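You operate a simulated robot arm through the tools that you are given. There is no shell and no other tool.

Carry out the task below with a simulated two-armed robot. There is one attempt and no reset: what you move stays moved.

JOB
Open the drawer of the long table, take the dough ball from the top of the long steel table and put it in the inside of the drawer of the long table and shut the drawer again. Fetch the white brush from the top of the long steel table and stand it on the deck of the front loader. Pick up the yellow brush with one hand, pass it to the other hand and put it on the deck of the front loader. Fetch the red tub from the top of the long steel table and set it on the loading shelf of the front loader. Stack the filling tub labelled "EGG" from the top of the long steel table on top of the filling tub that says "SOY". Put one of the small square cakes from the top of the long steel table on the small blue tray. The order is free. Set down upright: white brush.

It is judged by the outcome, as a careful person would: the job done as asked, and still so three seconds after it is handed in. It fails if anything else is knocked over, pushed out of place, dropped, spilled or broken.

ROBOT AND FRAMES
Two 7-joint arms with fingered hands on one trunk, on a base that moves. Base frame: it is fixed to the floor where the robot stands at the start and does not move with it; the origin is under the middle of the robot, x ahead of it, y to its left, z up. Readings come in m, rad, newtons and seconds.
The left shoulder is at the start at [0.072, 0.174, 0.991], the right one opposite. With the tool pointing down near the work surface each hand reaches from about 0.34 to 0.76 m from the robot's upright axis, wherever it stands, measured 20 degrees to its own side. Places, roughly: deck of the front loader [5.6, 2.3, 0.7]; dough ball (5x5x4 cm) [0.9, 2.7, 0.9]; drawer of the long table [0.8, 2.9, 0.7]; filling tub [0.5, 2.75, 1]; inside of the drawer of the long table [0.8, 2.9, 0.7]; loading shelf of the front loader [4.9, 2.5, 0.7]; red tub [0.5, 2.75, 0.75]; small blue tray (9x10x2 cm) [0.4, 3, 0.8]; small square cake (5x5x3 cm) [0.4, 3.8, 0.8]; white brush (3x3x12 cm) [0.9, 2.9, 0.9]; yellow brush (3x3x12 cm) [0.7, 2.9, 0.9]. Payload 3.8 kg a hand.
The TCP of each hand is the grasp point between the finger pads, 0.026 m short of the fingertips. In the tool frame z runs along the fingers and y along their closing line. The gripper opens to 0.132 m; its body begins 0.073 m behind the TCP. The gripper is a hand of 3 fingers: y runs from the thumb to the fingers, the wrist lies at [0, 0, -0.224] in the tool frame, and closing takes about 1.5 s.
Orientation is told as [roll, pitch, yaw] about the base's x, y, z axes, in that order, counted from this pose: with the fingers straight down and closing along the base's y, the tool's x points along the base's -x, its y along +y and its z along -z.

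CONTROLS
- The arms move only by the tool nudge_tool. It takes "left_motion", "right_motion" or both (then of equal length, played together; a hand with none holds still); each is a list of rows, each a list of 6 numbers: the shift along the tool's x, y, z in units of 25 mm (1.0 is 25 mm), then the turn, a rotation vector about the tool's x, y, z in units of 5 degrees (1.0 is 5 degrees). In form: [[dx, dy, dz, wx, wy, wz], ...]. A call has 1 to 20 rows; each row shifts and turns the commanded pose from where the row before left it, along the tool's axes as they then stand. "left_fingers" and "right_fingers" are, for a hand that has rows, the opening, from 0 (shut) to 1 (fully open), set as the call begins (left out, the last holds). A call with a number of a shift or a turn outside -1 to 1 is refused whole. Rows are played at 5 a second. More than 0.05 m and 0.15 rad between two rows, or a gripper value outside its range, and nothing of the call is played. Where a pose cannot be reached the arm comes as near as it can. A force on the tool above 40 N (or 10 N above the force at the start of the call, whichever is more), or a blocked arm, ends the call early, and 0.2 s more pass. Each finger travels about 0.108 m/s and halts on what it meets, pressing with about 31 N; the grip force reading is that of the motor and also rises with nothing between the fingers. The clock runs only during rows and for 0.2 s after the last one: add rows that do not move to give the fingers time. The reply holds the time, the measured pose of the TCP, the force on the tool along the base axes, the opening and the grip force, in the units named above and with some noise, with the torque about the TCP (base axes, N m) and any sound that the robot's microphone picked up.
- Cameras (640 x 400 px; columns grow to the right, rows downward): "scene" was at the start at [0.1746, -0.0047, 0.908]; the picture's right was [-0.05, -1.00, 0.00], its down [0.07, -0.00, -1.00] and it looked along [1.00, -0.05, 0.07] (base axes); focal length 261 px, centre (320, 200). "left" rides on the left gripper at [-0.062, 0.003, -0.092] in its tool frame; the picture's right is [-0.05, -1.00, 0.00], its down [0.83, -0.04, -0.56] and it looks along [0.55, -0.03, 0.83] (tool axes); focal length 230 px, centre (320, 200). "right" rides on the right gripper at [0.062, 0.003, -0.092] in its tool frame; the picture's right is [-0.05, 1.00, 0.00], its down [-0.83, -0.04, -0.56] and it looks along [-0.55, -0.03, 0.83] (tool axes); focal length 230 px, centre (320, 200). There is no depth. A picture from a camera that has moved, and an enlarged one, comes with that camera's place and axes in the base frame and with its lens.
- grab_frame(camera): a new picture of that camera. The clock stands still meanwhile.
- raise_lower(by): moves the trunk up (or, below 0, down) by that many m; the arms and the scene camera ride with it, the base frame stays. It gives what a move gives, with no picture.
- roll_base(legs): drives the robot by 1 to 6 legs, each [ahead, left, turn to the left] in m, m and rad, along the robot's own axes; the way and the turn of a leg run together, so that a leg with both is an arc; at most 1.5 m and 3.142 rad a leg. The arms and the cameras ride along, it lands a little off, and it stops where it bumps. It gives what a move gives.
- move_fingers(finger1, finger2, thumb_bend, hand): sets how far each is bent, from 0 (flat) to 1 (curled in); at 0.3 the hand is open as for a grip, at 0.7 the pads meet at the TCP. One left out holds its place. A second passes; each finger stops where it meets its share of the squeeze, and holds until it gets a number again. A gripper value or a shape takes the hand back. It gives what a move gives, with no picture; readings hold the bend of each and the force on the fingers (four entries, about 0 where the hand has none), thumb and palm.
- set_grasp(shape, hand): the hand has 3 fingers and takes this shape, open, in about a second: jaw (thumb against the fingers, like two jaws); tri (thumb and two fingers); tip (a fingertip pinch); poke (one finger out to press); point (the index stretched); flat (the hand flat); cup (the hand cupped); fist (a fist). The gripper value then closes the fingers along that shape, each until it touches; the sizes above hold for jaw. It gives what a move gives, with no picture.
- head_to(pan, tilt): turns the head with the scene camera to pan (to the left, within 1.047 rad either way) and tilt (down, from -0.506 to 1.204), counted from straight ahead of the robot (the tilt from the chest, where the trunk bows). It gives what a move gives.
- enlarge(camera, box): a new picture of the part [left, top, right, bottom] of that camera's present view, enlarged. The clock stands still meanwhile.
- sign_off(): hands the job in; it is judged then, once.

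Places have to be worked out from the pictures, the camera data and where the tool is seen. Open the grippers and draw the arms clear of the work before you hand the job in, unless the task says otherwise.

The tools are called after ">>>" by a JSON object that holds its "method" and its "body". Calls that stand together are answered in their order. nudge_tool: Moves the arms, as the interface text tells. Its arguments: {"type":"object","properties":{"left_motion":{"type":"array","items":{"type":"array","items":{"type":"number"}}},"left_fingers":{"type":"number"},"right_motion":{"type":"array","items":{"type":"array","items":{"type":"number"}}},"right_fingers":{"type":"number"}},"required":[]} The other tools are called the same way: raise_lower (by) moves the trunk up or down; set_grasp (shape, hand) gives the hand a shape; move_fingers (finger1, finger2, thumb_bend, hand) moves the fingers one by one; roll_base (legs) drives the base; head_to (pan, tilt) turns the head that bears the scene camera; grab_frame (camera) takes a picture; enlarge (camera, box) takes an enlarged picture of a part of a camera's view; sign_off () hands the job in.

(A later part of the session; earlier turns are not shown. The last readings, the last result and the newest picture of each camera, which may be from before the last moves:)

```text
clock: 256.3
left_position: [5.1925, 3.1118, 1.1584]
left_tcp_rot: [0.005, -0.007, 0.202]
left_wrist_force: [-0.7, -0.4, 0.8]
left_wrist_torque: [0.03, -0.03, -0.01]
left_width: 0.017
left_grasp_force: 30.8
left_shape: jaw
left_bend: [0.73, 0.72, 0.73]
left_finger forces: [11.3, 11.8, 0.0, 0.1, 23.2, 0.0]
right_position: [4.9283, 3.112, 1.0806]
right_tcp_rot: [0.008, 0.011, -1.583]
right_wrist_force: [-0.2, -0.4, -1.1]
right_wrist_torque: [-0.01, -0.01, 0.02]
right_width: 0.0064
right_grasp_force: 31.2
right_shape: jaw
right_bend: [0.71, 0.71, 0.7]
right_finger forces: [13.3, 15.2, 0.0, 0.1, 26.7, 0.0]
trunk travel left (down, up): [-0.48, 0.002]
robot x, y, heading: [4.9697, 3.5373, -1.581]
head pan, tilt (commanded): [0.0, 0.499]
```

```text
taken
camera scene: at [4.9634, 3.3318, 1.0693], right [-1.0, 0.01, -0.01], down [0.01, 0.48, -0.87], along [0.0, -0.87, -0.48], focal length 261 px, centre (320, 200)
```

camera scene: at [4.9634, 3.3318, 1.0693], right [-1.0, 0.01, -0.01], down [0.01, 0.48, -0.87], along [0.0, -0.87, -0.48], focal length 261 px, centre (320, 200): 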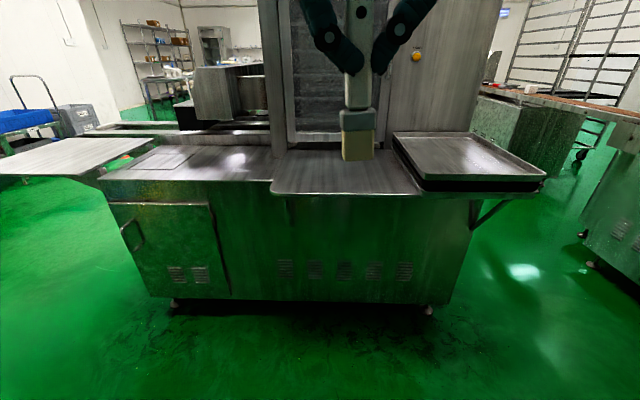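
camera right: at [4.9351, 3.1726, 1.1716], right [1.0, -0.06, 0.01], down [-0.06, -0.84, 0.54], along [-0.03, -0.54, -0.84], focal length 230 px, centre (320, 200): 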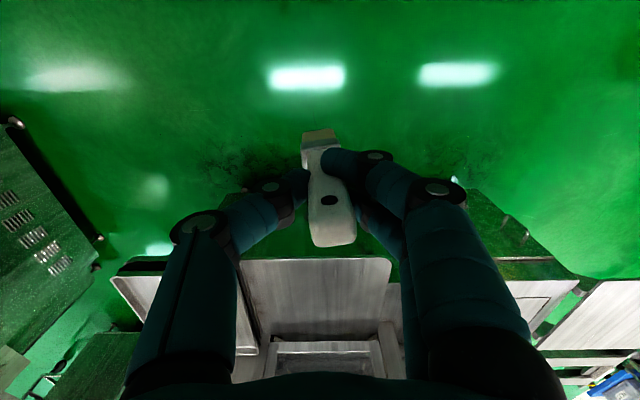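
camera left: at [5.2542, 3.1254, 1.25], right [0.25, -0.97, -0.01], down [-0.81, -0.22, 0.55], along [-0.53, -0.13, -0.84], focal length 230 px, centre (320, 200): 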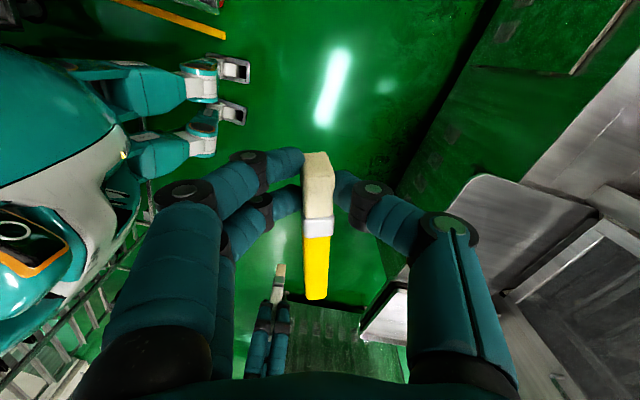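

Lateral moves are both blocked, so the elbow is probably against the rack; I try straight ahead (away from the rack).

>>> {"method": "roll_base", "body": {"legs": [[0.1, 0, 0]]}}

```text
clock: 257.4
left_position: [5.1987, 3.0201, 1.1614]
left_tcp_rot: [-0.001, 0.0, 0.202]
left_wrist_force: [-0.6, 0.7, -0.3]
left_wrist_torque: [0.06, 0.02, 0.01]
left_width: 0.0173
left_grasp_force: 31.4
left_shape: jaw
left_bend: [0.73, 0.72, 0.73]
left_finger forces: [11.5, 11.8, 0.0, 0.0, 23.3, 0.0]
right_position: [4.9369, 3.0196, 1.0836]
right_tcp_rot: [0.001, 0.004, -1.582]
right_wrist_force: [0.1, 0.1, -1.3]
right_wrist_torque: [-0.02, -0.01, 0.01]
right_width: 0.0066
right_grasp_force: 31.2
right_shape: jaw
right_bend: [0.71, 0.71, 0.7]
right_finger forces: [13.2, 15.3, 0.0, 0.1, 26.7, 0.0]
trunk travel left (down, up): [-0.48, 0.002]
robot x, y, heading: [4.9691, 3.436, -1.577]
head pan, tilt (commanded): [0.0, 0.499]
```

Freed. I continue forward to y≈3.1, then east toward the deck.

>>> {"method": "roll_base", "body": {"legs": [[0.33, 0, 0], [0, 0.45, 0]]}}

>>> {"method": "grab_frame", "body": {"camera": "scene"}}

```text
clock: 263.7
left_position: [5.6432, 2.6826, 1.1614]
left_tcp_rot: [-0.001, 0.002, 0.193]
left_wrist_force: [0.2, -0.2, 0.0]
left_wrist_torque: [0.04, 0.0, 0.0]
left_width: 0.0174
left_grasp_force: 30.9
left_shape: jaw
left_bend: [0.73, 0.72, 0.73]
left_finger forces: [11.4, 11.8, 0.1, 0.0, 23.3, 0.0]
right_position: [5.3802, 2.6875, 1.0837]
right_tcp_rot: [0.0, 0.001, -1.591]
right_wrist_force: [-0.7, 0.3, -0.1]
right_wrist_torque: [0.01, 0.03, 0.02]
right_width: 0.0062
right_grasp_force: 30.8
right_shape: jaw
right_bend: [0.71, 0.71, 0.7]
right_finger forces: [13.2, 15.3, 0.0, 0.1, 26.6, 0.0]
trunk travel left (down, up): [-0.48, 0.002]
robot x, y, heading: [5.4161, 3.101, -1.582]
head pan, tilt (commanded): [0.0, 0.499]
```

```text
taken
camera scene: at [5.4157, 2.9054, 1.0708], right [-1.0, 0.01, 0.0], down [0.01, 0.48, -0.88], along [-0.01, -0.88, -0.48], focal length 261 px, centre (320, 200)
```

scene: 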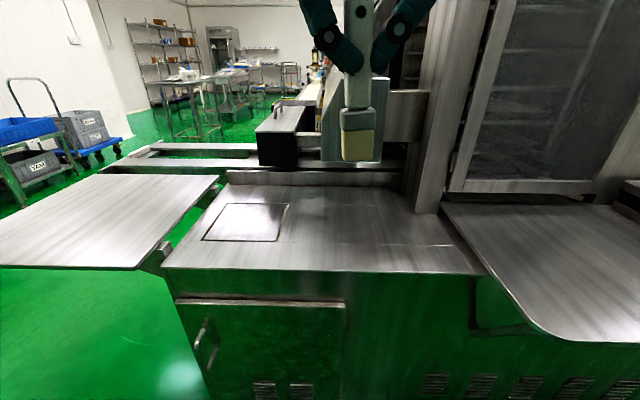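

The deck is the flat top spanning x≈5.09–5.72, y≈2.12–2.52, z≈0.7, with the loading shelf to its right. I step closer and lower the trunk.

>>> {"method": "roll_base", "body": {"legs": [[0.15, 0, 0]]}}

>>> {"method": "raise_lower", "body": {"by": -0.1}}

>>> {"method": "grab_frame", "body": {"camera": "right"}}

>>> {"method": "grab_frame", "body": {"camera": "scene"}}

```text
clock: 265.1
left_position: [5.6426, 2.5357, 1.1614]
left_tcp_rot: [-0.001, 0.002, 0.192]
left_wrist_force: [0.5, -0.3, 0.4]
left_wrist_torque: [-0.01, -0.02, 0.01]
left_width: 0.0173
left_grasp_force: 31.2
left_shape: jaw
left_bend: [0.73, 0.72, 0.73]
left_finger forces: [11.4, 11.8, 0.0, 0.0, 23.3, 0.0]
right_position: [5.3786, 2.5398, 1.0843]
right_tcp_rot: [0.001, 0.002, -1.592]
right_wrist_force: [-0.1, -0.4, -1.6]
right_wrist_torque: [-0.02, 0.03, -0.03]
right_width: 0.0065
right_grasp_force: 30.8
right_shape: jaw
right_bend: [0.71, 0.71, 0.7]
right_finger forces: [13.2, 15.3, 0.0, 0.1, 26.6, 0.0]
trunk travel left (down, up): [-0.48, 0.002]
robot x, y, heading: [5.414, 2.9579, -1.591]
head pan, tilt (commanded): [0.0, 0.499]
```

```text
clock: 266.4
left_position: [5.6417, 2.5366, 1.0627]
left_tcp_rot: [-0.003, 0.001, 0.192]
left_wrist_force: [-0.1, -0.6, 0.1]
left_wrist_torque: [0.01, -0.03, 0.0]
left_width: 0.0169
left_grasp_force: 30.7
left_shape: jaw
left_bend: [0.73, 0.72, 0.73]
left_finger forces: [11.4, 11.8, 0.1, 0.0, 23.2, 0.1]
right_position: [5.3793, 2.5385, 0.9846]
right_tcp_rot: [0.0, 0.001, -1.591]
right_wrist_force: [0.0, -0.3, -0.5]
right_wrist_torque: [-0.02, 0.01, -0.01]
right_width: 0.0063
right_grasp_force: 31.4
right_shape: jaw
right_bend: [0.71, 0.71, 0.7]
right_finger forces: [13.7, 15.7, 0.0, 0.0, 26.5, 0.0]
trunk travel left (down, up): [-0.38, 0.102]
robot x, y, heading: [5.4143, 2.9569, -1.586]
head pan, tilt (commanded): [0.0, 0.499]
```

```text
taken
camera right: at [5.3833, 2.6007, 1.0762], right [1.0, -0.07, 0.0], down [-0.06, -0.83, 0.56], along [-0.04, -0.55, -0.83], focal length 230 px, centre (320, 200)
```

right: 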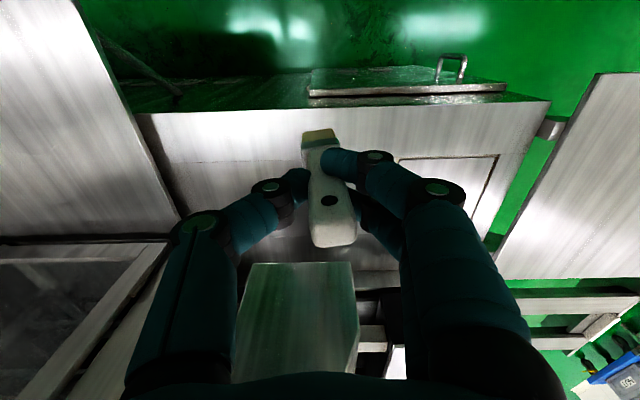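

```text
taken
camera scene: at [5.4135, 2.7698, 0.9381], right [-1.0, 0.01, 0.0], down [0.01, 0.48, -0.88], along [-0.01, -0.88, -0.48], focal length 261 px, centre (320, 200)
```

scene: 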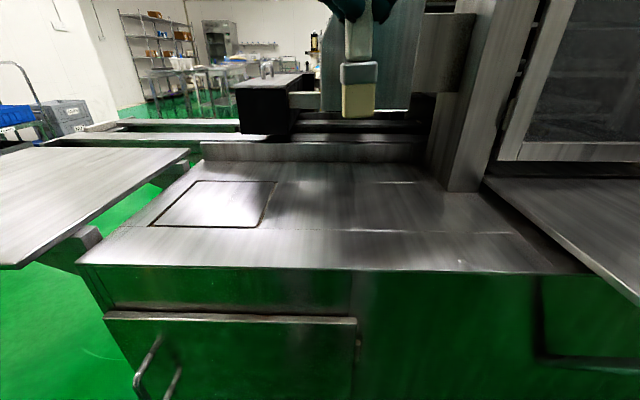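

The deck's height triangulates to z≈0.700, front edge y≈2.524. I move the white brush over the deck at (5.38, 2.37) and lower part-way.

>>> {"method": "nudge_tool", "body": {"right_motion": [[-0.84, 0, 0, 0, 0, 0], [-0.84, 0, 0, 0, 0, 0], [-0.84, 0, 0, 0, 0, 0], [-0.84, 0, 0, 0, 0, 0], [-0.84, 0, 0, 0, 0, 0], [-0.84, 0, 0, 0, 0, 0], [-0.84, 0, 0, 0, 0, 0], [-0.84, 0, 0, 0, 0, 0], [0, 0, 0.9, 0, 0, 0], [0, 0, 0.9, 0, 0, 0], [0, 0, 0.9, 0, 0, 0], [0, 0, 0.9, 0, 0, 0], [0, 0, 0.9, 0, 0, 0], [0, 0, 0.9, 0, 0, 0]]}}

>>> {"method": "grab_frame", "body": {"camera": "scene"}}

>>> {"method": "grab_frame", "body": {"camera": "right"}}

```text
clock: 268.6
left_position: [5.6411, 2.5389, 1.0615]
left_tcp_rot: [-0.004, 0.001, 0.193]
left_wrist_force: [-1.1, -0.8, -0.3]
left_wrist_torque: [-0.02, -0.02, 0.0]
left_width: 0.0169
left_grasp_force: 30.3
left_shape: jaw
left_bend: [0.73, 0.72, 0.73]
left_finger forces: [11.4, 11.8, 0.0, 0.0, 23.3, 0.1]
right_position: [5.3779, 2.3775, 0.9541]
right_tcp_rot: [0.005, 0.007, -1.576]
right_wrist_force: [-0.7, 18.8, 11.1]
right_wrist_torque: [-0.81, 0.3, -0.07]
right_width: 0.0066
right_grasp_force: 30.9
right_shape: jaw
right_bend: [0.71, 0.72, 0.7]
right_finger forces: [16.7, 28.7, 0.1, 0.0, 28.0, 12.4]
trunk travel left (down, up): [-0.38, 0.102]
robot x, y, heading: [5.4167, 2.9584, -1.584]
head pan, tilt (commanded): [0.0, 0.499]
stopped in row 10 (right hand): the force on the tool passed its limit at 54 N (the readings are from after the stop); the commanded pose is now the measured one
```

```text
taken
camera scene: at [5.4132, 2.7723, 0.9385], right [-1.0, 0.01, 0.0], down [0.01, 0.48, -0.88], along [-0.01, -0.88, -0.48], focal length 261 px, centre (320, 200)
```

scene: 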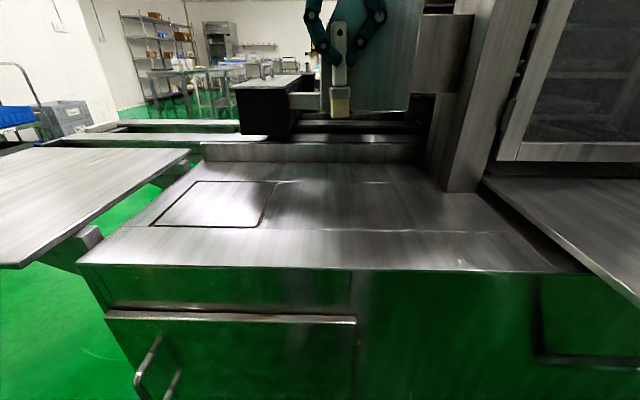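

```text
taken
camera right: at [5.3816, 2.4387, 1.0451], right [1.0, -0.06, 0.01], down [-0.05, -0.83, 0.55], along [-0.03, -0.55, -0.83], focal length 230 px, centre (320, 200)
```

right: 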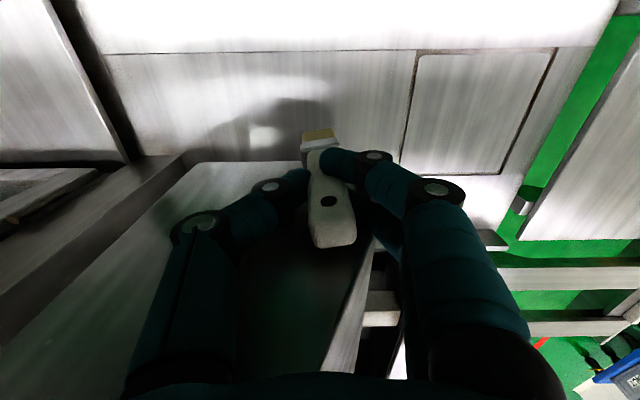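

The hand touched a vertical panel above the deck (at y≈2.35, z>0.86, x 5.26–5.42). The brush is still well held; I back off to y≈2.46, over the free front strip of the deck.

>>> {"method": "nudge_tool", "body": {"right_motion": [[0.5, 0, 0, 0, 0, 0], [0.9, 0.25, 0, 0, 0, 0], [0.9, 0.25, 0, 0, 0, 0], [0.9, 0.25, 0, 0, 0, 0], [0, 0, 0, 0, 0, 0]]}}

>>> {"method": "grab_frame", "body": {"camera": "scene"}}

>>> {"method": "grab_frame", "body": {"camera": "right"}}

```text
clock: 269.8
left_position: [5.642, 2.5334, 1.0619]
left_tcp_rot: [0.0, 0.002, 0.192]
left_wrist_force: [-0.4, 0.6, -1.1]
left_wrist_torque: [0.01, 0.01, -0.02]
left_width: 0.0174
left_grasp_force: 30.6
left_shape: jaw
left_bend: [0.73, 0.72, 0.73]
left_finger forces: [11.4, 11.8, 0.0, 0.0, 23.4, 0.0]
right_position: [5.396, 2.4538, 0.9512]
right_tcp_rot: [0.006, 0.005, -1.58]
right_wrist_force: [0.2, -0.7, -0.6]
right_wrist_torque: [-0.03, 0.02, 0.02]
right_width: 0.0064
right_grasp_force: 31.1
right_shape: jaw
right_bend: [0.71, 0.72, 0.71]
right_finger forces: [17.1, 17.4, 0.1, 0.0, 26.7, 0.0]
trunk travel left (down, up): [-0.38, 0.102]
robot x, y, heading: [5.4146, 2.9562, -1.586]
head pan, tilt (commanded): [0.0, 0.499]
```

```text
taken
camera scene: at [5.4136, 2.7698, 0.938], right [-1.0, 0.01, 0.0], down [0.01, 0.48, -0.88], along [-0.01, -0.88, -0.48], focal length 261 px, centre (320, 200)
```

scene: 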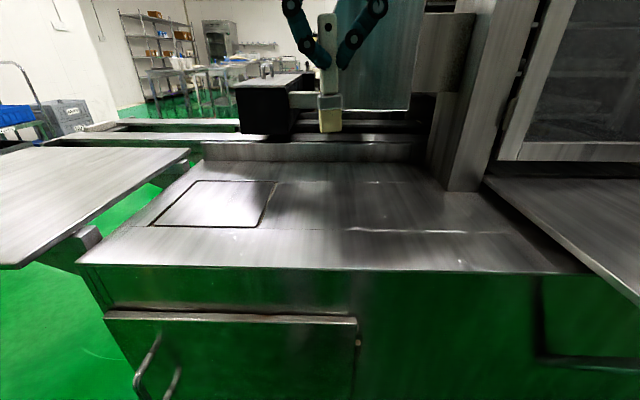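

```text
taken
camera right: at [5.4003, 2.5146, 1.0424], right [1.0, -0.06, 0.0], down [-0.05, -0.83, 0.55], along [-0.03, -0.55, -0.83], focal length 230 px, centre (320, 200)
```

right: 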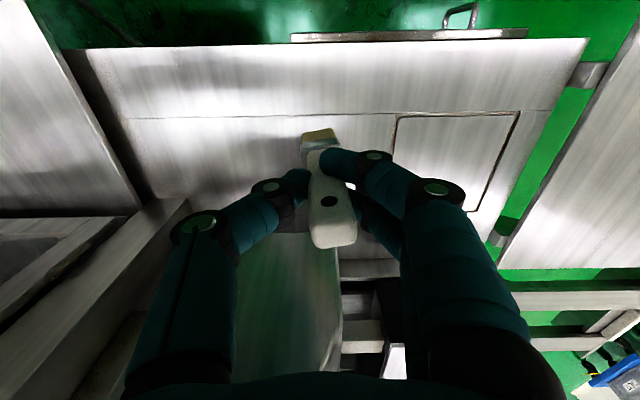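

Now clear of the panel. I lower the white brush toward the deck's front strip.

>>> {"method": "nudge_tool", "body": {"right_motion": [[0, 0, 0.85, 0, 0, 0], [0, 0, 0.85, 0, 0, 0], [0, 0, 0.85, 0, 0, 0], [0, 0, 0.85, 0, 0, 0], [0, 0, 0.85, 0, 0, 0], [0, 0, 0.85, 0, 0, 0]]}}

>>> {"method": "grab_frame", "body": {"camera": "scene"}}

```text
clock: 271.2
left_position: [5.6416, 2.5354, 1.0604]
left_tcp_rot: [0.0, 0.004, 0.193]
left_wrist_force: [0.1, -0.5, -0.4]
left_wrist_torque: [0.0, 0.0, 0.01]
left_width: 0.0173
left_grasp_force: 31.0
left_shape: jaw
left_bend: [0.73, 0.72, 0.73]
left_finger forces: [11.5, 11.8, 0.0, 0.0, 23.2, 0.0]
right_position: [5.3972, 2.4533, 0.8234]
right_tcp_rot: [0.004, 0.006, -1.58]
right_wrist_force: [0.1, -0.3, -0.5]
right_wrist_torque: [-0.01, 0.01, -0.05]
right_width: 0.0064
right_grasp_force: 30.9
right_shape: jaw
right_bend: [0.71, 0.72, 0.71]
right_finger forces: [17.6, 18.3, 0.0, 0.0, 26.3, 0.0]
trunk travel left (down, up): [-0.38, 0.102]
robot x, y, heading: [5.4156, 2.9588, -1.586]
head pan, tilt (commanded): [0.0, 0.499]
```

```text
taken
camera scene: at [5.4135, 2.7699, 0.9381], right [-1.0, 0.01, 0.0], down [0.01, 0.48, -0.88], along [-0.01, -0.88, -0.48], focal length 261 px, centre (320, 200)
```

scene: 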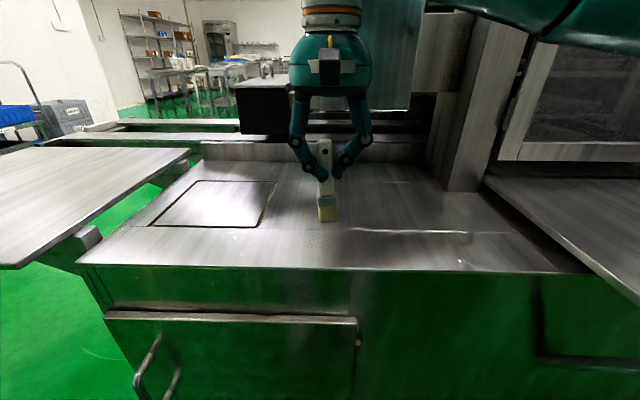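

The brush is just above the deck. I lower in small steps until it touches.

>>> {"method": "nudge_tool", "body": {"right_motion": [[0, 0, 0.3, 0, 0, 0], [0, 0, 0.3, 0, 0, 0], [0, 0, 0.2, 0, 0, 0]]}}

>>> {"method": "enlarge", "body": {"camera": "scene", "box": [250, 110, 410, 280]}}

```text
clock: 272.0
left_position: [5.6409, 2.5358, 1.0607]
left_tcp_rot: [-0.002, 0.002, 0.191]
left_wrist_force: [0.2, -0.3, -0.6]
left_wrist_torque: [0.02, -0.03, -0.01]
left_width: 0.0169
left_grasp_force: 30.9
left_shape: jaw
left_bend: [0.73, 0.72, 0.73]
left_finger forces: [11.4, 11.8, 0.0, 0.0, 23.1, 0.1]
right_position: [5.3979, 2.4544, 0.8032]
right_tcp_rot: [0.006, 0.006, -1.579]
right_wrist_force: [0.4, -0.4, 0.0]
right_wrist_torque: [0.0, 0.01, 0.0]
right_width: 0.0064
right_grasp_force: 30.9
right_shape: jaw
right_bend: [0.71, 0.72, 0.71]
right_finger forces: [17.7, 18.5, 0.1, 0.0, 26.3, 0.1]
trunk travel left (down, up): [-0.38, 0.102]
robot x, y, heading: [5.4193, 2.9555, -1.584]
head pan, tilt (commanded): [0.0, 0.499]
```

```text
2.35 times, centred on (330, 195) of scene
camera zoom: at [5.4136, 2.7699, 0.9381], right [-1.0, 0.01, 0.0], down [0.01, 0.48, -0.88], along [-0.01, -0.88, -0.48], focal length 614 px, centre (296, 212)
```

zoom: 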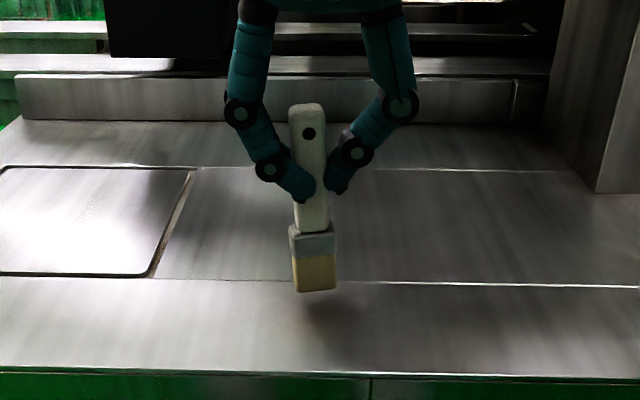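

Still ~1 cm above the deck (shadow gap). I continue down.

>>> {"method": "nudge_tool", "body": {"right_motion": [[0, 0, 0.2, 0, 0, 0], [0, 0, 0.2, 0, 0, 0], [0, 0, 0.15, 0, 0, 0]]}}

>>> {"method": "enlarge", "body": {"camera": "scene", "box": [250, 110, 410, 280]}}

```text
clock: 272.8
left_position: [5.6414, 2.538, 1.0619]
left_tcp_rot: [-0.002, 0.001, 0.192]
left_wrist_force: [0.1, -0.1, -0.4]
left_wrist_torque: [-0.01, 0.04, 0.02]
left_width: 0.0172
left_grasp_force: 30.8
left_shape: jaw
left_bend: [0.73, 0.72, 0.73]
left_finger forces: [11.3, 11.8, 0.0, 0.0, 23.2, 0.0]
right_position: [5.3985, 2.4549, 0.7933]
right_tcp_rot: [0.008, -0.002, -1.581]
right_wrist_force: [-2.2, 2.3, 17.7]
right_wrist_torque: [0.0, -0.03, -0.01]
right_width: 0.007
right_grasp_force: 31.3
right_shape: jaw
right_bend: [0.71, 0.72, 0.71]
right_finger forces: [20.9, 20.2, 0.0, 0.0, 33.0, 0.1]
trunk travel left (down, up): [-0.38, 0.102]
robot x, y, heading: [5.4173, 2.9597, -1.582]
head pan, tilt (commanded): [0.0, 0.499]
```

```text
2.35 times, centred on (330, 195) of scene
camera zoom: at [5.4134, 2.7711, 0.9386], right [-1.0, 0.01, 0.0], down [0.01, 0.48, -0.88], along [-0.01, -0.88, -0.48], focal length 614 px, centre (296, 212)
```

zoom: 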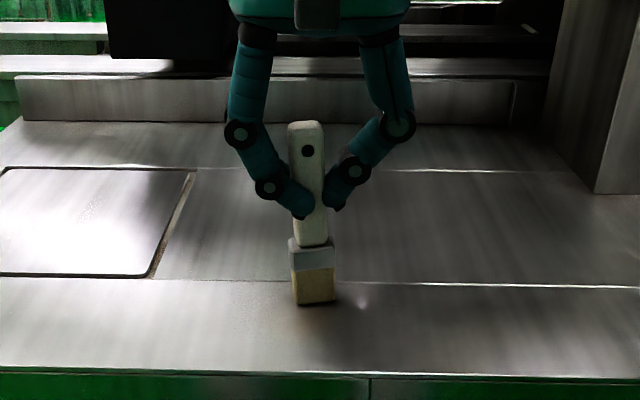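

It touches (17.7 N) but leans ~3.6° (top toward +x). I ease up, rotate the hand to make it vertical, and set it down again.

>>> {"method": "nudge_tool", "body": {"right_motion": [[0, 0, -0.3, 0, 0, 0], [0, 0, 0, -0.72, 0, 0], [0, 0, 0, 0, 0, 0]]}}

>>> {"method": "enlarge", "body": {"camera": "scene", "box": [250, 110, 410, 280]}}

>>> {"method": "grab_frame", "body": {"camera": "right"}}

```text
clock: 273.6
left_position: [5.6419, 2.5353, 1.0606]
left_tcp_rot: [0.001, 0.001, 0.192]
left_wrist_force: [-0.3, -1.0, 0.0]
left_wrist_torque: [0.02, 0.01, 0.02]
left_width: 0.0171
left_grasp_force: 31.0
left_shape: jaw
left_bend: [0.73, 0.72, 0.73]
left_finger forces: [11.4, 11.8, 0.1, 0.0, 23.1, 0.0]
right_position: [5.3982, 2.4543, 0.796]
right_tcp_rot: [0.069, 0.007, -1.58]
right_wrist_force: [-0.2, 1.1, -1.2]
right_wrist_torque: [-0.01, 0.0, -0.02]
right_width: 0.0065
right_grasp_force: 31.3
right_shape: jaw
right_bend: [0.71, 0.72, 0.71]
right_finger forces: [20.0, 19.8, 0.0, 0.0, 27.8, 0.0]
trunk travel left (down, up): [-0.38, 0.102]
robot x, y, heading: [5.4215, 2.9601, -1.587]
head pan, tilt (commanded): [0.0, 0.499]
```

```text
2.35 times, centred on (330, 195) of scene
camera zoom: at [5.4138, 2.7698, 0.938], right [-1.0, 0.01, 0.0], down [0.01, 0.48, -0.88], along [-0.01, -0.88, -0.48], focal length 614 px, centre (296, 212)
```

zoom: 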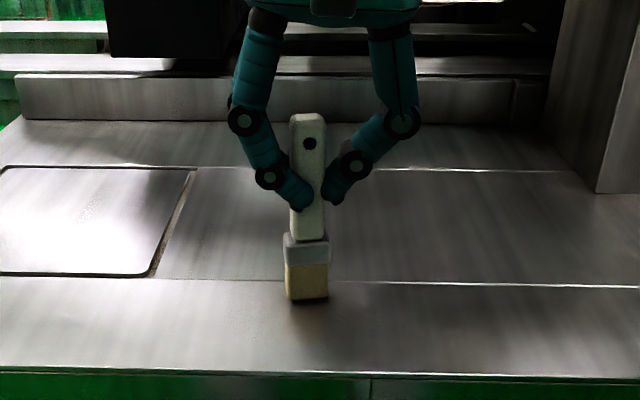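

```text
taken
camera right: at [5.3962, 2.5154, 0.8888], right [1.0, -0.06, 0.07], down [-0.09, -0.83, 0.55], along [0.02, -0.55, -0.84], focal length 230 px, centre (320, 200)
```

right: 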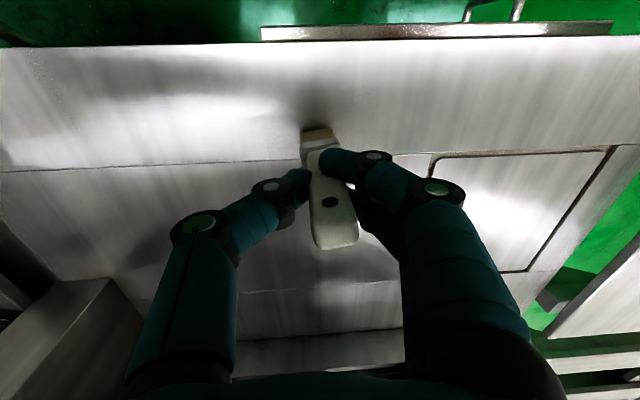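

Now vertical. I lower the last millimetres to contact and open the hand.

>>> {"method": "nudge_tool", "body": {"right_motion": [[0, 0, 0.1, 0, 0, 0], [0, 0, 0.06, 0, 0, 0]]}}

>>> {"method": "enlarge", "body": {"camera": "scene", "box": [250, 110, 410, 280]}}

```text
clock: 274.2
left_position: [5.6414, 2.5363, 1.0608]
left_tcp_rot: [-0.003, 0.001, 0.193]
left_wrist_force: [-0.1, 0.1, -1.5]
left_wrist_torque: [-0.01, 0.0, 0.01]
left_width: 0.0173
left_grasp_force: 31.1
left_shape: jaw
left_bend: [0.73, 0.72, 0.73]
left_finger forces: [11.5, 11.9, 0.1, 0.0, 23.1, 0.0]
right_position: [5.3988, 2.4535, 0.7931]
right_tcp_rot: [0.067, 0.005, -1.58]
right_wrist_force: [-0.3, 0.5, -0.5]
right_wrist_torque: [0.01, -0.03, -0.01]
right_width: 0.0067
right_grasp_force: 30.9
right_shape: jaw
right_bend: [0.71, 0.72, 0.71]
right_finger forces: [20.1, 19.8, 0.1, 0.0, 27.9, 0.0]
trunk travel left (down, up): [-0.38, 0.102]
robot x, y, heading: [5.417, 2.9595, -1.584]
head pan, tilt (commanded): [0.0, 0.499]
```

```text
2.35 times, centred on (330, 195) of scene
camera zoom: at [5.4136, 2.77, 0.9381], right [-1.0, 0.01, 0.0], down [0.01, 0.48, -0.88], along [-0.01, -0.88, -0.48], focal length 614 px, centre (296, 212)
```

zoom: 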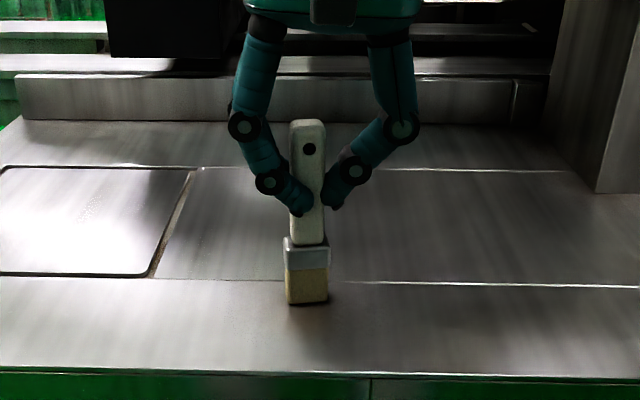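

No contact force yet; I lower a few more millimetres.

>>> {"method": "nudge_tool", "body": {"right_motion": [[0, 0, 0.08, 0, 0, 0], [0, 0, 0.08, 0, 0, 0]]}}

```text
clock: 274.8
left_position: [5.6407, 2.5372, 1.0617]
left_tcp_rot: [-0.001, 0.001, 0.19]
left_wrist_force: [0.6, -0.3, 0.0]
left_wrist_torque: [-0.01, -0.03, -0.01]
left_width: 0.0174
left_grasp_force: 31.5
left_shape: jaw
left_bend: [0.73, 0.72, 0.73]
left_finger forces: [11.4, 11.9, 0.0, 0.0, 23.2, 0.1]
right_position: [5.3993, 2.4542, 0.7924]
right_tcp_rot: [0.068, 0.003, -1.58]
right_wrist_force: [-2.8, 1.3, 15.3]
right_wrist_torque: [0.04, -0.01, 0.0]
right_width: 0.0067
right_grasp_force: 31.2
right_shape: jaw
right_bend: [0.71, 0.72, 0.71]
right_finger forces: [21.4, 20.1, 0.1, 0.1, 31.6, 0.0]
trunk travel left (down, up): [-0.38, 0.102]
robot x, y, heading: [5.4148, 2.9552, -1.586]
head pan, tilt (commanded): [0.0, 0.499]
```

Contact at 15 N. I ease up 1.5 mm and open the fingers part-way.

>>> {"method": "nudge_tool", "body": {"right_motion": [[0, 0, -0.07, 0, 0, 0], [0, 0, 0, 0, 0, 0]]}}

>>> {"method": "nudge_tool", "body": {"right_motion": [[0, 0, 0, 0, 0, 0], [0, 0, 0, 0, 0, 0], [0, 0, 0, 0, 0, 0]], "right_fingers": 0.35}}

>>> {"method": "enlarge", "body": {"camera": "scene", "box": [250, 110, 410, 280]}}

```text
clock: 275.4
left_position: [5.6413, 2.5361, 1.0612]
left_tcp_rot: [-0.003, 0.002, 0.192]
left_wrist_force: [0.8, -0.3, 0.1]
left_wrist_torque: [-0.01, -0.03, 0.02]
left_width: 0.0176
left_grasp_force: 30.7
left_shape: jaw
left_bend: [0.73, 0.72, 0.73]
left_finger forces: [11.4, 11.8, 0.1, 0.0, 23.2, 0.0]
right_position: [5.3988, 2.4543, 0.7928]
right_tcp_rot: [0.069, 0.003, -1.578]
right_wrist_force: [-1.5, 0.8, 13.2]
right_wrist_torque: [-0.1, -0.05, 0.03]
right_width: 0.0071
right_grasp_force: 31.0
right_shape: jaw
right_bend: [0.71, 0.72, 0.71]
right_finger forces: [21.0, 21.0, 0.1, 0.0, 31.0, 0.1]
trunk travel left (down, up): [-0.38, 0.102]
robot x, y, heading: [5.4151, 2.9586, -1.588]
head pan, tilt (commanded): [0.0, 0.499]
```

```text
clock: 276.2
left_position: [5.6407, 2.5358, 1.0619]
left_tcp_rot: [0.0, 0.002, 0.192]
left_wrist_force: [1.0, 0.6, -0.7]
left_wrist_torque: [-0.04, -0.03, 0.01]
left_width: 0.0173
left_grasp_force: 31.5
left_shape: jaw
left_bend: [0.73, 0.72, 0.73]
left_finger forces: [11.4, 11.7, 0.1, 0.1, 23.3, 0.1]
right_position: [5.3977, 2.4542, 0.7909]
right_tcp_rot: [0.067, 0.007, -1.579]
right_wrist_force: [0.8, 0.0, 0.1]
right_wrist_torque: [0.0, 0.0, -0.02]
right_width: 0.0461
right_grasp_force: 0.1
right_shape: jaw
right_bend: [0.74, 0.74, 0.7]
right_finger forces: [0.0, 0.0, 0.0, 0.1, 0.0, 0.1]
trunk travel left (down, up): [-0.38, 0.102]
robot x, y, heading: [5.4156, 2.9568, -1.587]
head pan, tilt (commanded): [0.0, 0.499]
```

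```text
2.35 times, centred on (330, 195) of scene
camera zoom: at [5.4136, 2.7699, 0.938], right [-1.0, 0.01, 0.0], down [0.01, 0.48, -0.88], along [-0.01, -0.88, -0.48], focal length 614 px, centre (296, 212)
```

zoom: 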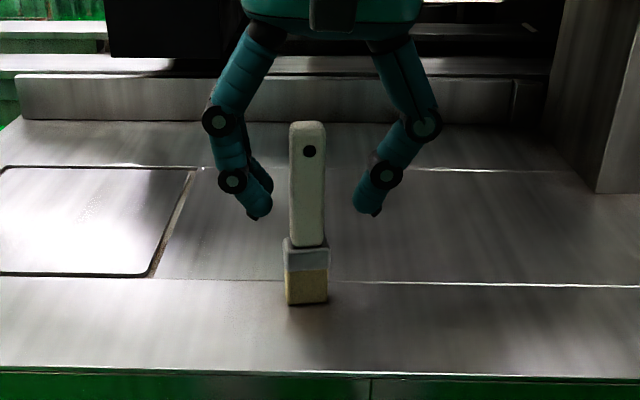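

The white brush stands upright on the deck. I open wider and lift the right hand clear.

>>> {"method": "nudge_tool", "body": {"right_motion": [[0, 0, 0, 0, 0, 0], [0, 0, 0, 0, 0, 0], [0, 0, -0.8, 0, 0, 0], [0, 0, -0.9, 0, 0, 0], [0, 0, -0.9, 0, 0, 0], [0, 0, -0.9, 0, 0, 0], [0, 0, -0.9, 0, 0, 0], [0, 0, -0.9, 0, 0, 0], [0, 0, -0.9, 0, 0, 0], [0.5, -0.5, -0.9, 0.72, 0, 0], [0.9, -0.9, 0, 0, 0, 0], [0.9, -0.9, 0, 0, 0, 0], [0.9, -0.9, 0, 0, 0, 0]], "right_fingers": 0.65}}

>>> {"method": "grab_frame", "body": {"camera": "scene"}}

>>> {"method": "grab_frame", "body": {"camera": "left"}}

```text
clock: 279.0
left_position: [5.6397, 2.5359, 1.0626]
left_tcp_rot: [-0.002, 0.002, 0.191]
left_wrist_force: [-0.6, -0.1, -1.0]
left_wrist_torque: [0.0, -0.02, -0.03]
left_width: 0.017
left_grasp_force: 31.0
left_shape: jaw
left_bend: [0.73, 0.72, 0.73]
left_finger forces: [11.3, 11.8, 0.0, 0.0, 23.3, 0.1]
right_position: [5.305, 2.5349, 0.9681]
right_tcp_rot: [0.004, 0.005, -1.58]
right_wrist_force: [0.6, 0.1, 0.0]
right_wrist_torque: [0.0, -0.02, -0.02]
right_width: 0.0853
right_grasp_force: 0.1
right_shape: jaw
right_bend: [0.7, 0.7, 0.68]
right_finger forces: [0.1, 0.0, 0.0, 0.0, 0.0, 0.0]
trunk travel left (down, up): [-0.38, 0.102]
robot x, y, heading: [5.4164, 2.9601, -1.585]
head pan, tilt (commanded): [0.0, 0.499]
```

```text
taken
camera scene: at [5.4132, 2.7702, 0.9381], right [-1.0, 0.01, 0.0], down [0.01, 0.48, -0.88], along [-0.01, -0.88, -0.48], focal length 261 px, centre (320, 200)
```

scene: 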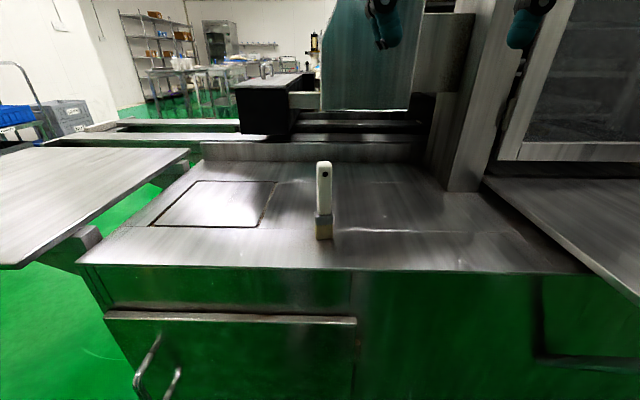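

```text
taken
camera left: at [5.7012, 2.5506, 1.153], right [0.24, -0.97, 0.0], down [-0.81, -0.2, 0.56], along [-0.54, -0.14, -0.83], focal length 230 px, centre (320, 200)
```

left: 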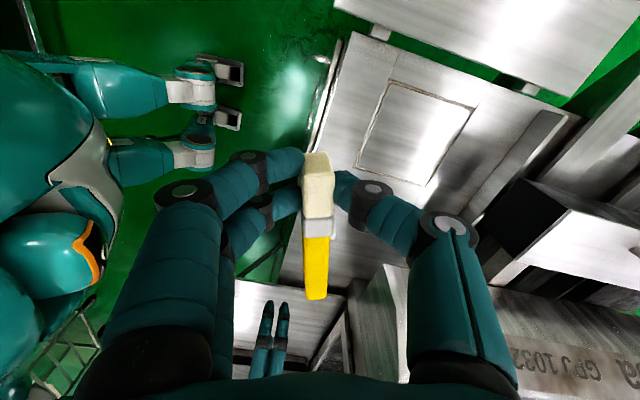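

White brush placed. Now I bring the yellow brush over the front strip (about (5.61, 2.475)) and lower it.

>>> {"method": "nudge_tool", "body": {"left_motion": [[0.55, -0.72, 0, 0, 0, 0], [0.55, -0.72, 0, 0, 0, 0], [0.55, -0.72, 0, 0, 0, 0], [0, 0, 0.9, 0, 0, 0], [0, 0, 0.9, 0, 0, 0], [0, 0, 0.9, 0, 0, 0], [0, 0, 0.9, 0, 0, 0], [0, 0, 0.9, 0, 0, 0], [0, 0, 0.9, 0, 0, 0], [0, 0, 0.9, 0, 0, 0], [0, 0, 0.9, 0, 0, 0], [0, 0, 0.9, 0, 0, 0], [0, 0, 0.9, 0, 0, 0], [0, 0, 0.9, 0, 0, 0], [0, 0, 0.9, 0, 0, 0]]}}

>>> {"method": "grab_frame", "body": {"camera": "scene"}}

>>> {"method": "grab_frame", "body": {"camera": "left"}}

```text
clock: 282.2
left_position: [5.6106, 2.4746, 0.7916]
left_tcp_rot: [-0.002, 0.001, 0.192]
left_wrist_force: [-0.4, -0.3, -0.3]
left_wrist_torque: [-0.02, -0.01, 0.02]
left_width: 0.0168
left_grasp_force: 30.8
left_shape: jaw
left_bend: [0.73, 0.72, 0.73]
left_finger forces: [11.5, 11.7, 0.1, 0.0, 23.3, 0.0]
right_position: [5.3067, 2.5336, 0.9685]
right_tcp_rot: [0.006, 0.005, -1.579]
right_wrist_force: [-0.5, 0.1, 0.0]
right_wrist_torque: [0.0, 0.01, 0.0]
right_width: 0.0855
right_grasp_force: 0.1
right_shape: jaw
right_bend: [0.7, 0.7, 0.68]
right_finger forces: [0.0, 0.0, 0.0, 0.1, 0.0, 0.1]
trunk travel left (down, up): [-0.38, 0.102]
robot x, y, heading: [5.4149, 2.9524, -1.583]
head pan, tilt (commanded): [0.0, 0.499]
```

```text
taken
camera scene: at [5.4137, 2.7699, 0.9381], right [-1.0, 0.01, 0.0], down [0.01, 0.48, -0.88], along [-0.01, -0.88, -0.48], focal length 261 px, centre (320, 200)
```

scene: 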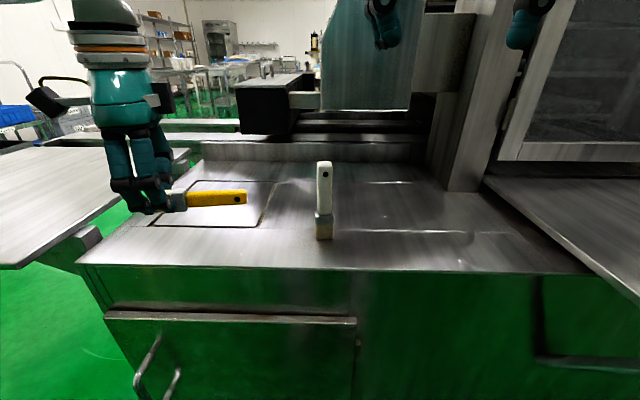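

```text
taken
camera left: at [5.6712, 2.4891, 0.8829], right [0.24, -0.97, 0.0], down [-0.81, -0.2, 0.56], along [-0.54, -0.14, -0.83], focal length 230 px, centre (320, 200)
```

left: 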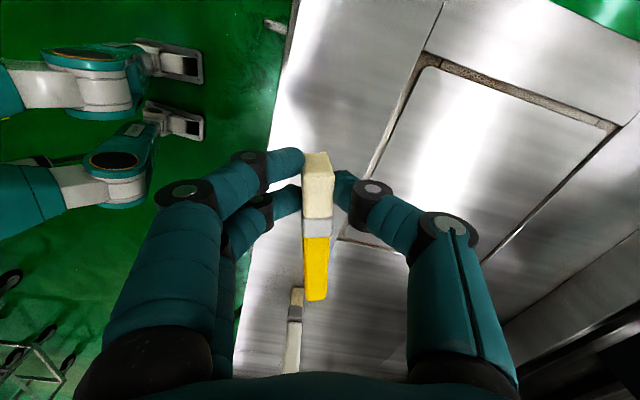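

The yellow brush hovers over the strip with good clearance from the white one. I lower it gently to contact.

>>> {"method": "nudge_tool", "body": {"left_motion": [[0, 0, 0.6, 0, 0, 0], [0, 0, 0.5, 0, 0, 0], [0, 0, 0.4, 0, 0, 0], [0, 0, 0.3, 0, 0, 0], [0, 0, 0.2, 0, 0, 0], [0, 0, 0.2, 0, 0, 0]]}}

>>> {"method": "enlarge", "body": {"camera": "scene", "box": [80, 110, 360, 290]}}

```text
clock: 283.6
left_position: [5.6105, 2.4756, 0.7368]
left_tcp_rot: [0.002, 0.003, 0.191]
left_wrist_force: [0.4, -0.3, -0.3]
left_wrist_torque: [-0.02, -0.02, -0.02]
left_width: 0.0172
left_grasp_force: 31.1
left_shape: jaw
left_bend: [0.73, 0.72, 0.73]
left_finger forces: [11.6, 11.8, 0.1, 0.1, 23.3, 0.1]
right_position: [5.3072, 2.5335, 0.9681]
right_tcp_rot: [0.005, 0.005, -1.58]
right_wrist_force: [0.2, -0.5, -0.5]
right_wrist_torque: [0.0, 0.0, -0.02]
right_width: 0.0853
right_grasp_force: 0.0
right_shape: jaw
right_bend: [0.7, 0.7, 0.68]
right_finger forces: [0.0, 0.0, 0.1, 0.1, 0.1, 0.0]
trunk travel left (down, up): [-0.38, 0.102]
robot x, y, heading: [5.4144, 2.955, -1.586]
head pan, tilt (commanded): [0.0, 0.499]
```

```text
2.22 times, centred on (220, 200) of scene
camera zoom: at [5.4136, 2.77, 0.9381], right [-1.0, 0.01, 0.0], down [0.01, 0.48, -0.88], along [-0.01, -0.88, -0.48], focal length 580 px, centre (542, 200)
```

zoom: 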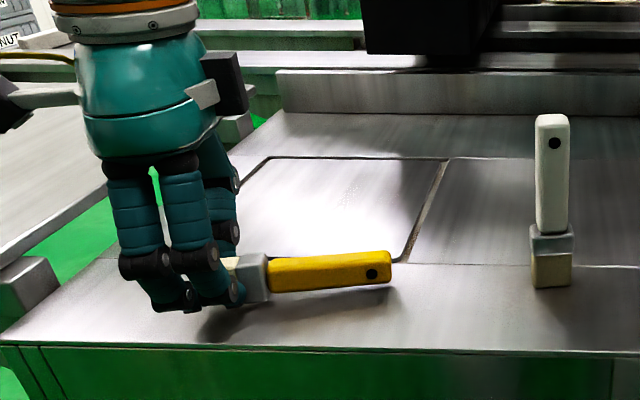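

Almost down; I continue in ~3 mm steps.

>>> {"method": "nudge_tool", "body": {"left_motion": [[0, 0, 0.15, 0, 0, 0], [0, 0, 0.15, 0, 0, 0], [0, 0, 0.12, 0, 0, 0]]}}

>>> {"method": "enlarge", "body": {"camera": "scene", "box": [80, 110, 360, 290]}}

```text
clock: 284.4
left_position: [5.6113, 2.4746, 0.7281]
left_tcp_rot: [-0.005, 0.001, 0.191]
left_wrist_force: [2.9, 2.5, 13.8]
left_wrist_torque: [0.05, 0.06, -0.02]
left_width: 0.0176
left_grasp_force: 31.2
left_shape: jaw
left_bend: [0.73, 0.72, 0.74]
left_finger forces: [13.6, 16.3, 0.0, 0.0, 28.0, 0.1]
right_position: [5.3068, 2.5352, 0.9683]
right_tcp_rot: [0.005, 0.003, -1.579]
right_wrist_force: [-0.4, 0.2, -0.8]
right_wrist_torque: [-0.03, -0.01, 0.03]
right_width: 0.0854
right_grasp_force: 0.0
right_shape: jaw
right_bend: [0.7, 0.7, 0.68]
right_finger forces: [0.0, 0.1, 0.0, 0.1, 0.1, 0.0]
trunk travel left (down, up): [-0.38, 0.102]
robot x, y, heading: [5.416, 2.9557, -1.586]
head pan, tilt (commanded): [0.0, 0.499]
```

```text
2.22 times, centred on (220, 200) of scene
camera zoom: at [5.4135, 2.7709, 0.9385], right [-1.0, 0.01, 0.0], down [0.01, 0.48, -0.88], along [-0.01, -0.88, -0.48], focal length 580 px, centre (542, 200)
```

zoom: 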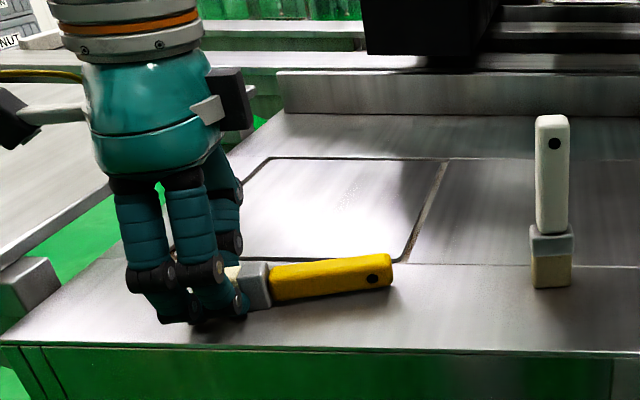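

Contact (13.8 N). I ease up slightly and open the left hand.

>>> {"method": "nudge_tool", "body": {"left_motion": [[0, 0, -0.1, 0, 0, 0], [0, 0, 0, 0, 0, 0]]}}

>>> {"method": "nudge_tool", "body": {"left_motion": [[0, 0, 0, 0, 0, 0], [0, 0, 0, 0, 0, 0], [0, 0, 0, 0, 0, 0], [0, 0, 0, 0, 0, 0]], "left_fingers": 0.5}}

>>> {"method": "enlarge", "body": {"camera": "scene", "box": [80, 110, 360, 290]}}

>>> {"method": "grab_frame", "body": {"camera": "left"}}

```text
clock: 285.0
left_position: [5.6105, 2.4735, 0.7285]
left_tcp_rot: [-0.002, 0.003, 0.192]
left_wrist_force: [1.7, 0.2, 4.0]
left_wrist_torque: [-0.05, 0.05, -0.02]
left_width: 0.0177
left_grasp_force: 30.4
left_shape: jaw
left_bend: [0.73, 0.72, 0.74]
left_finger forces: [12.6, 14.4, 0.0, 0.0, 28.0, 0.0]
right_position: [5.3071, 2.5333, 0.9681]
right_tcp_rot: [0.005, 0.006, -1.579]
right_wrist_force: [0.1, 0.7, 0.2]
right_wrist_torque: [0.01, 0.02, 0.04]
right_width: 0.0857
right_grasp_force: 0.0
right_shape: jaw
right_bend: [0.7, 0.7, 0.68]
right_finger forces: [0.0, 0.0, 0.0, 0.0, 0.1, 0.0]
trunk travel left (down, up): [-0.38, 0.102]
robot x, y, heading: [5.4158, 2.955, -1.583]
head pan, tilt (commanded): [0.0, 0.499]
```

```text
clock: 286.0
left_position: [5.6098, 2.4742, 0.7281]
left_tcp_rot: [-0.002, 0.003, 0.192]
left_wrist_force: [0.3, -0.3, 1.1]
left_wrist_torque: [0.03, -0.01, 0.03]
left_width: 0.0649
left_grasp_force: 0.0
left_shape: jaw
left_bend: [0.73, 0.73, 0.7]
left_finger forces: [0.0, 0.0, 0.0, 0.0, 0.0, 0.0]
right_position: [5.3066, 2.5332, 0.9663]
right_tcp_rot: [0.006, 0.005, -1.581]
right_wrist_force: [-0.2, 0.0, 0.4]
right_wrist_torque: [-0.02, 0.0, 0.02]
right_width: 0.0853
right_grasp_force: 0.0
right_shape: jaw
right_bend: [0.7, 0.7, 0.68]
right_finger forces: [0.0, 0.1, 0.0, 0.1, 0.0, 0.0]
trunk travel left (down, up): [-0.38, 0.102]
robot x, y, heading: [5.4156, 2.9567, -1.581]
head pan, tilt (commanded): [0.0, 0.499]
```

```text
2.22 times, centred on (220, 200) of scene
camera zoom: at [5.4136, 2.77, 0.9381], right [-1.0, 0.01, 0.0], down [0.01, 0.48, -0.88], along [-0.01, -0.88, -0.48], focal length 580 px, centre (542, 200)
```

zoom: 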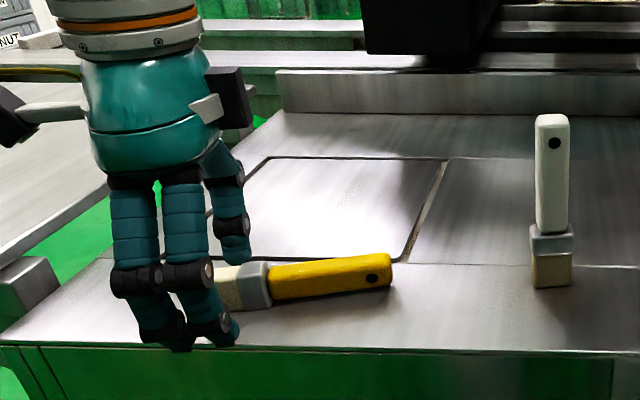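

```text
taken
camera left: at [5.6709, 2.4893, 0.82], right [0.24, -0.97, 0.0], down [-0.81, -0.2, 0.56], along [-0.54, -0.14, -0.83], focal length 230 px, centre (320, 200)
```

left: 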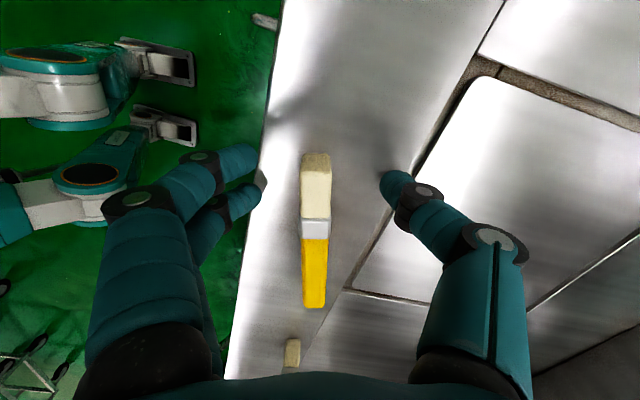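

The yellow brush lies on the deck. I lift the left hand straight up and turn it back toward neutral.

>>> {"method": "nudge_tool", "body": {"left_motion": [[0, 0, -0.7, 0, 0, 0], [0, 0, -0.9, 0, 0, 0], [0, 0, -0.9, 0, 0, 0], [0, 0, -0.9, 0, 0, 0], [0, 0, -0.9, 0, 0, 0], [0, 0, -0.9, 0, 0, 0], [0, 0, -0.9, 0, 0, 0], [0, 0, -0.9, 0, 0, 0], [0, 0, -0.9, 0, 0, 0], [0, 0, -0.9, 0, 0, 0], [0, 0, -0.9, 0, 0, 0]]}}

>>> {"method": "grab_frame", "body": {"camera": "scene"}}

```text
clock: 288.4
left_position: [5.6115, 2.4739, 0.9701]
left_tcp_rot: [-0.003, 0.0, 0.192]
left_wrist_force: [-0.3, 0.5, -0.2]
left_wrist_torque: [0.0, -0.02, 0.0]
left_width: 0.0654
left_grasp_force: 0.1
left_shape: jaw
left_bend: [0.73, 0.73, 0.7]
left_finger forces: [0.0, 0.0, 0.0, 0.0, 0.0, 0.0]
right_position: [5.3061, 2.535, 0.9663]
right_tcp_rot: [0.005, 0.006, -1.579]
right_wrist_force: [-0.1, -0.3, 0.2]
right_wrist_torque: [-0.02, 0.01, 0.03]
right_width: 0.0854
right_grasp_force: 0.0
right_shape: jaw
right_bend: [0.7, 0.7, 0.68]
right_finger forces: [0.0, 0.0, 0.1, 0.0, 0.1, 0.0]
trunk travel left (down, up): [-0.38, 0.102]
robot x, y, heading: [5.4209, 2.9539, -1.582]
head pan, tilt (commanded): [0.0, 0.499]
```

```text
taken
camera scene: at [5.4135, 2.7701, 0.9381], right [-1.0, 0.01, 0.0], down [0.01, 0.48, -0.88], along [-0.01, -0.88, -0.48], focal length 261 px, centre (320, 200)
```

scene: 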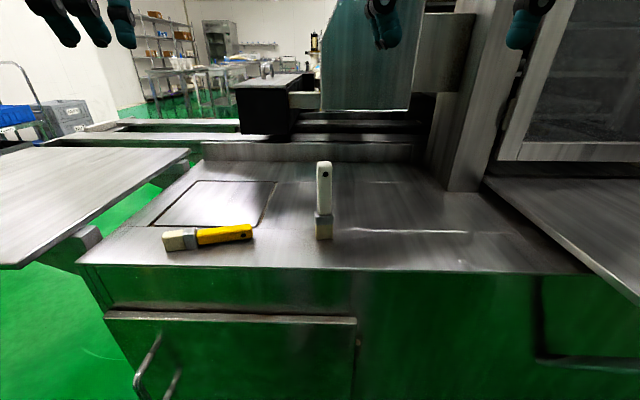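

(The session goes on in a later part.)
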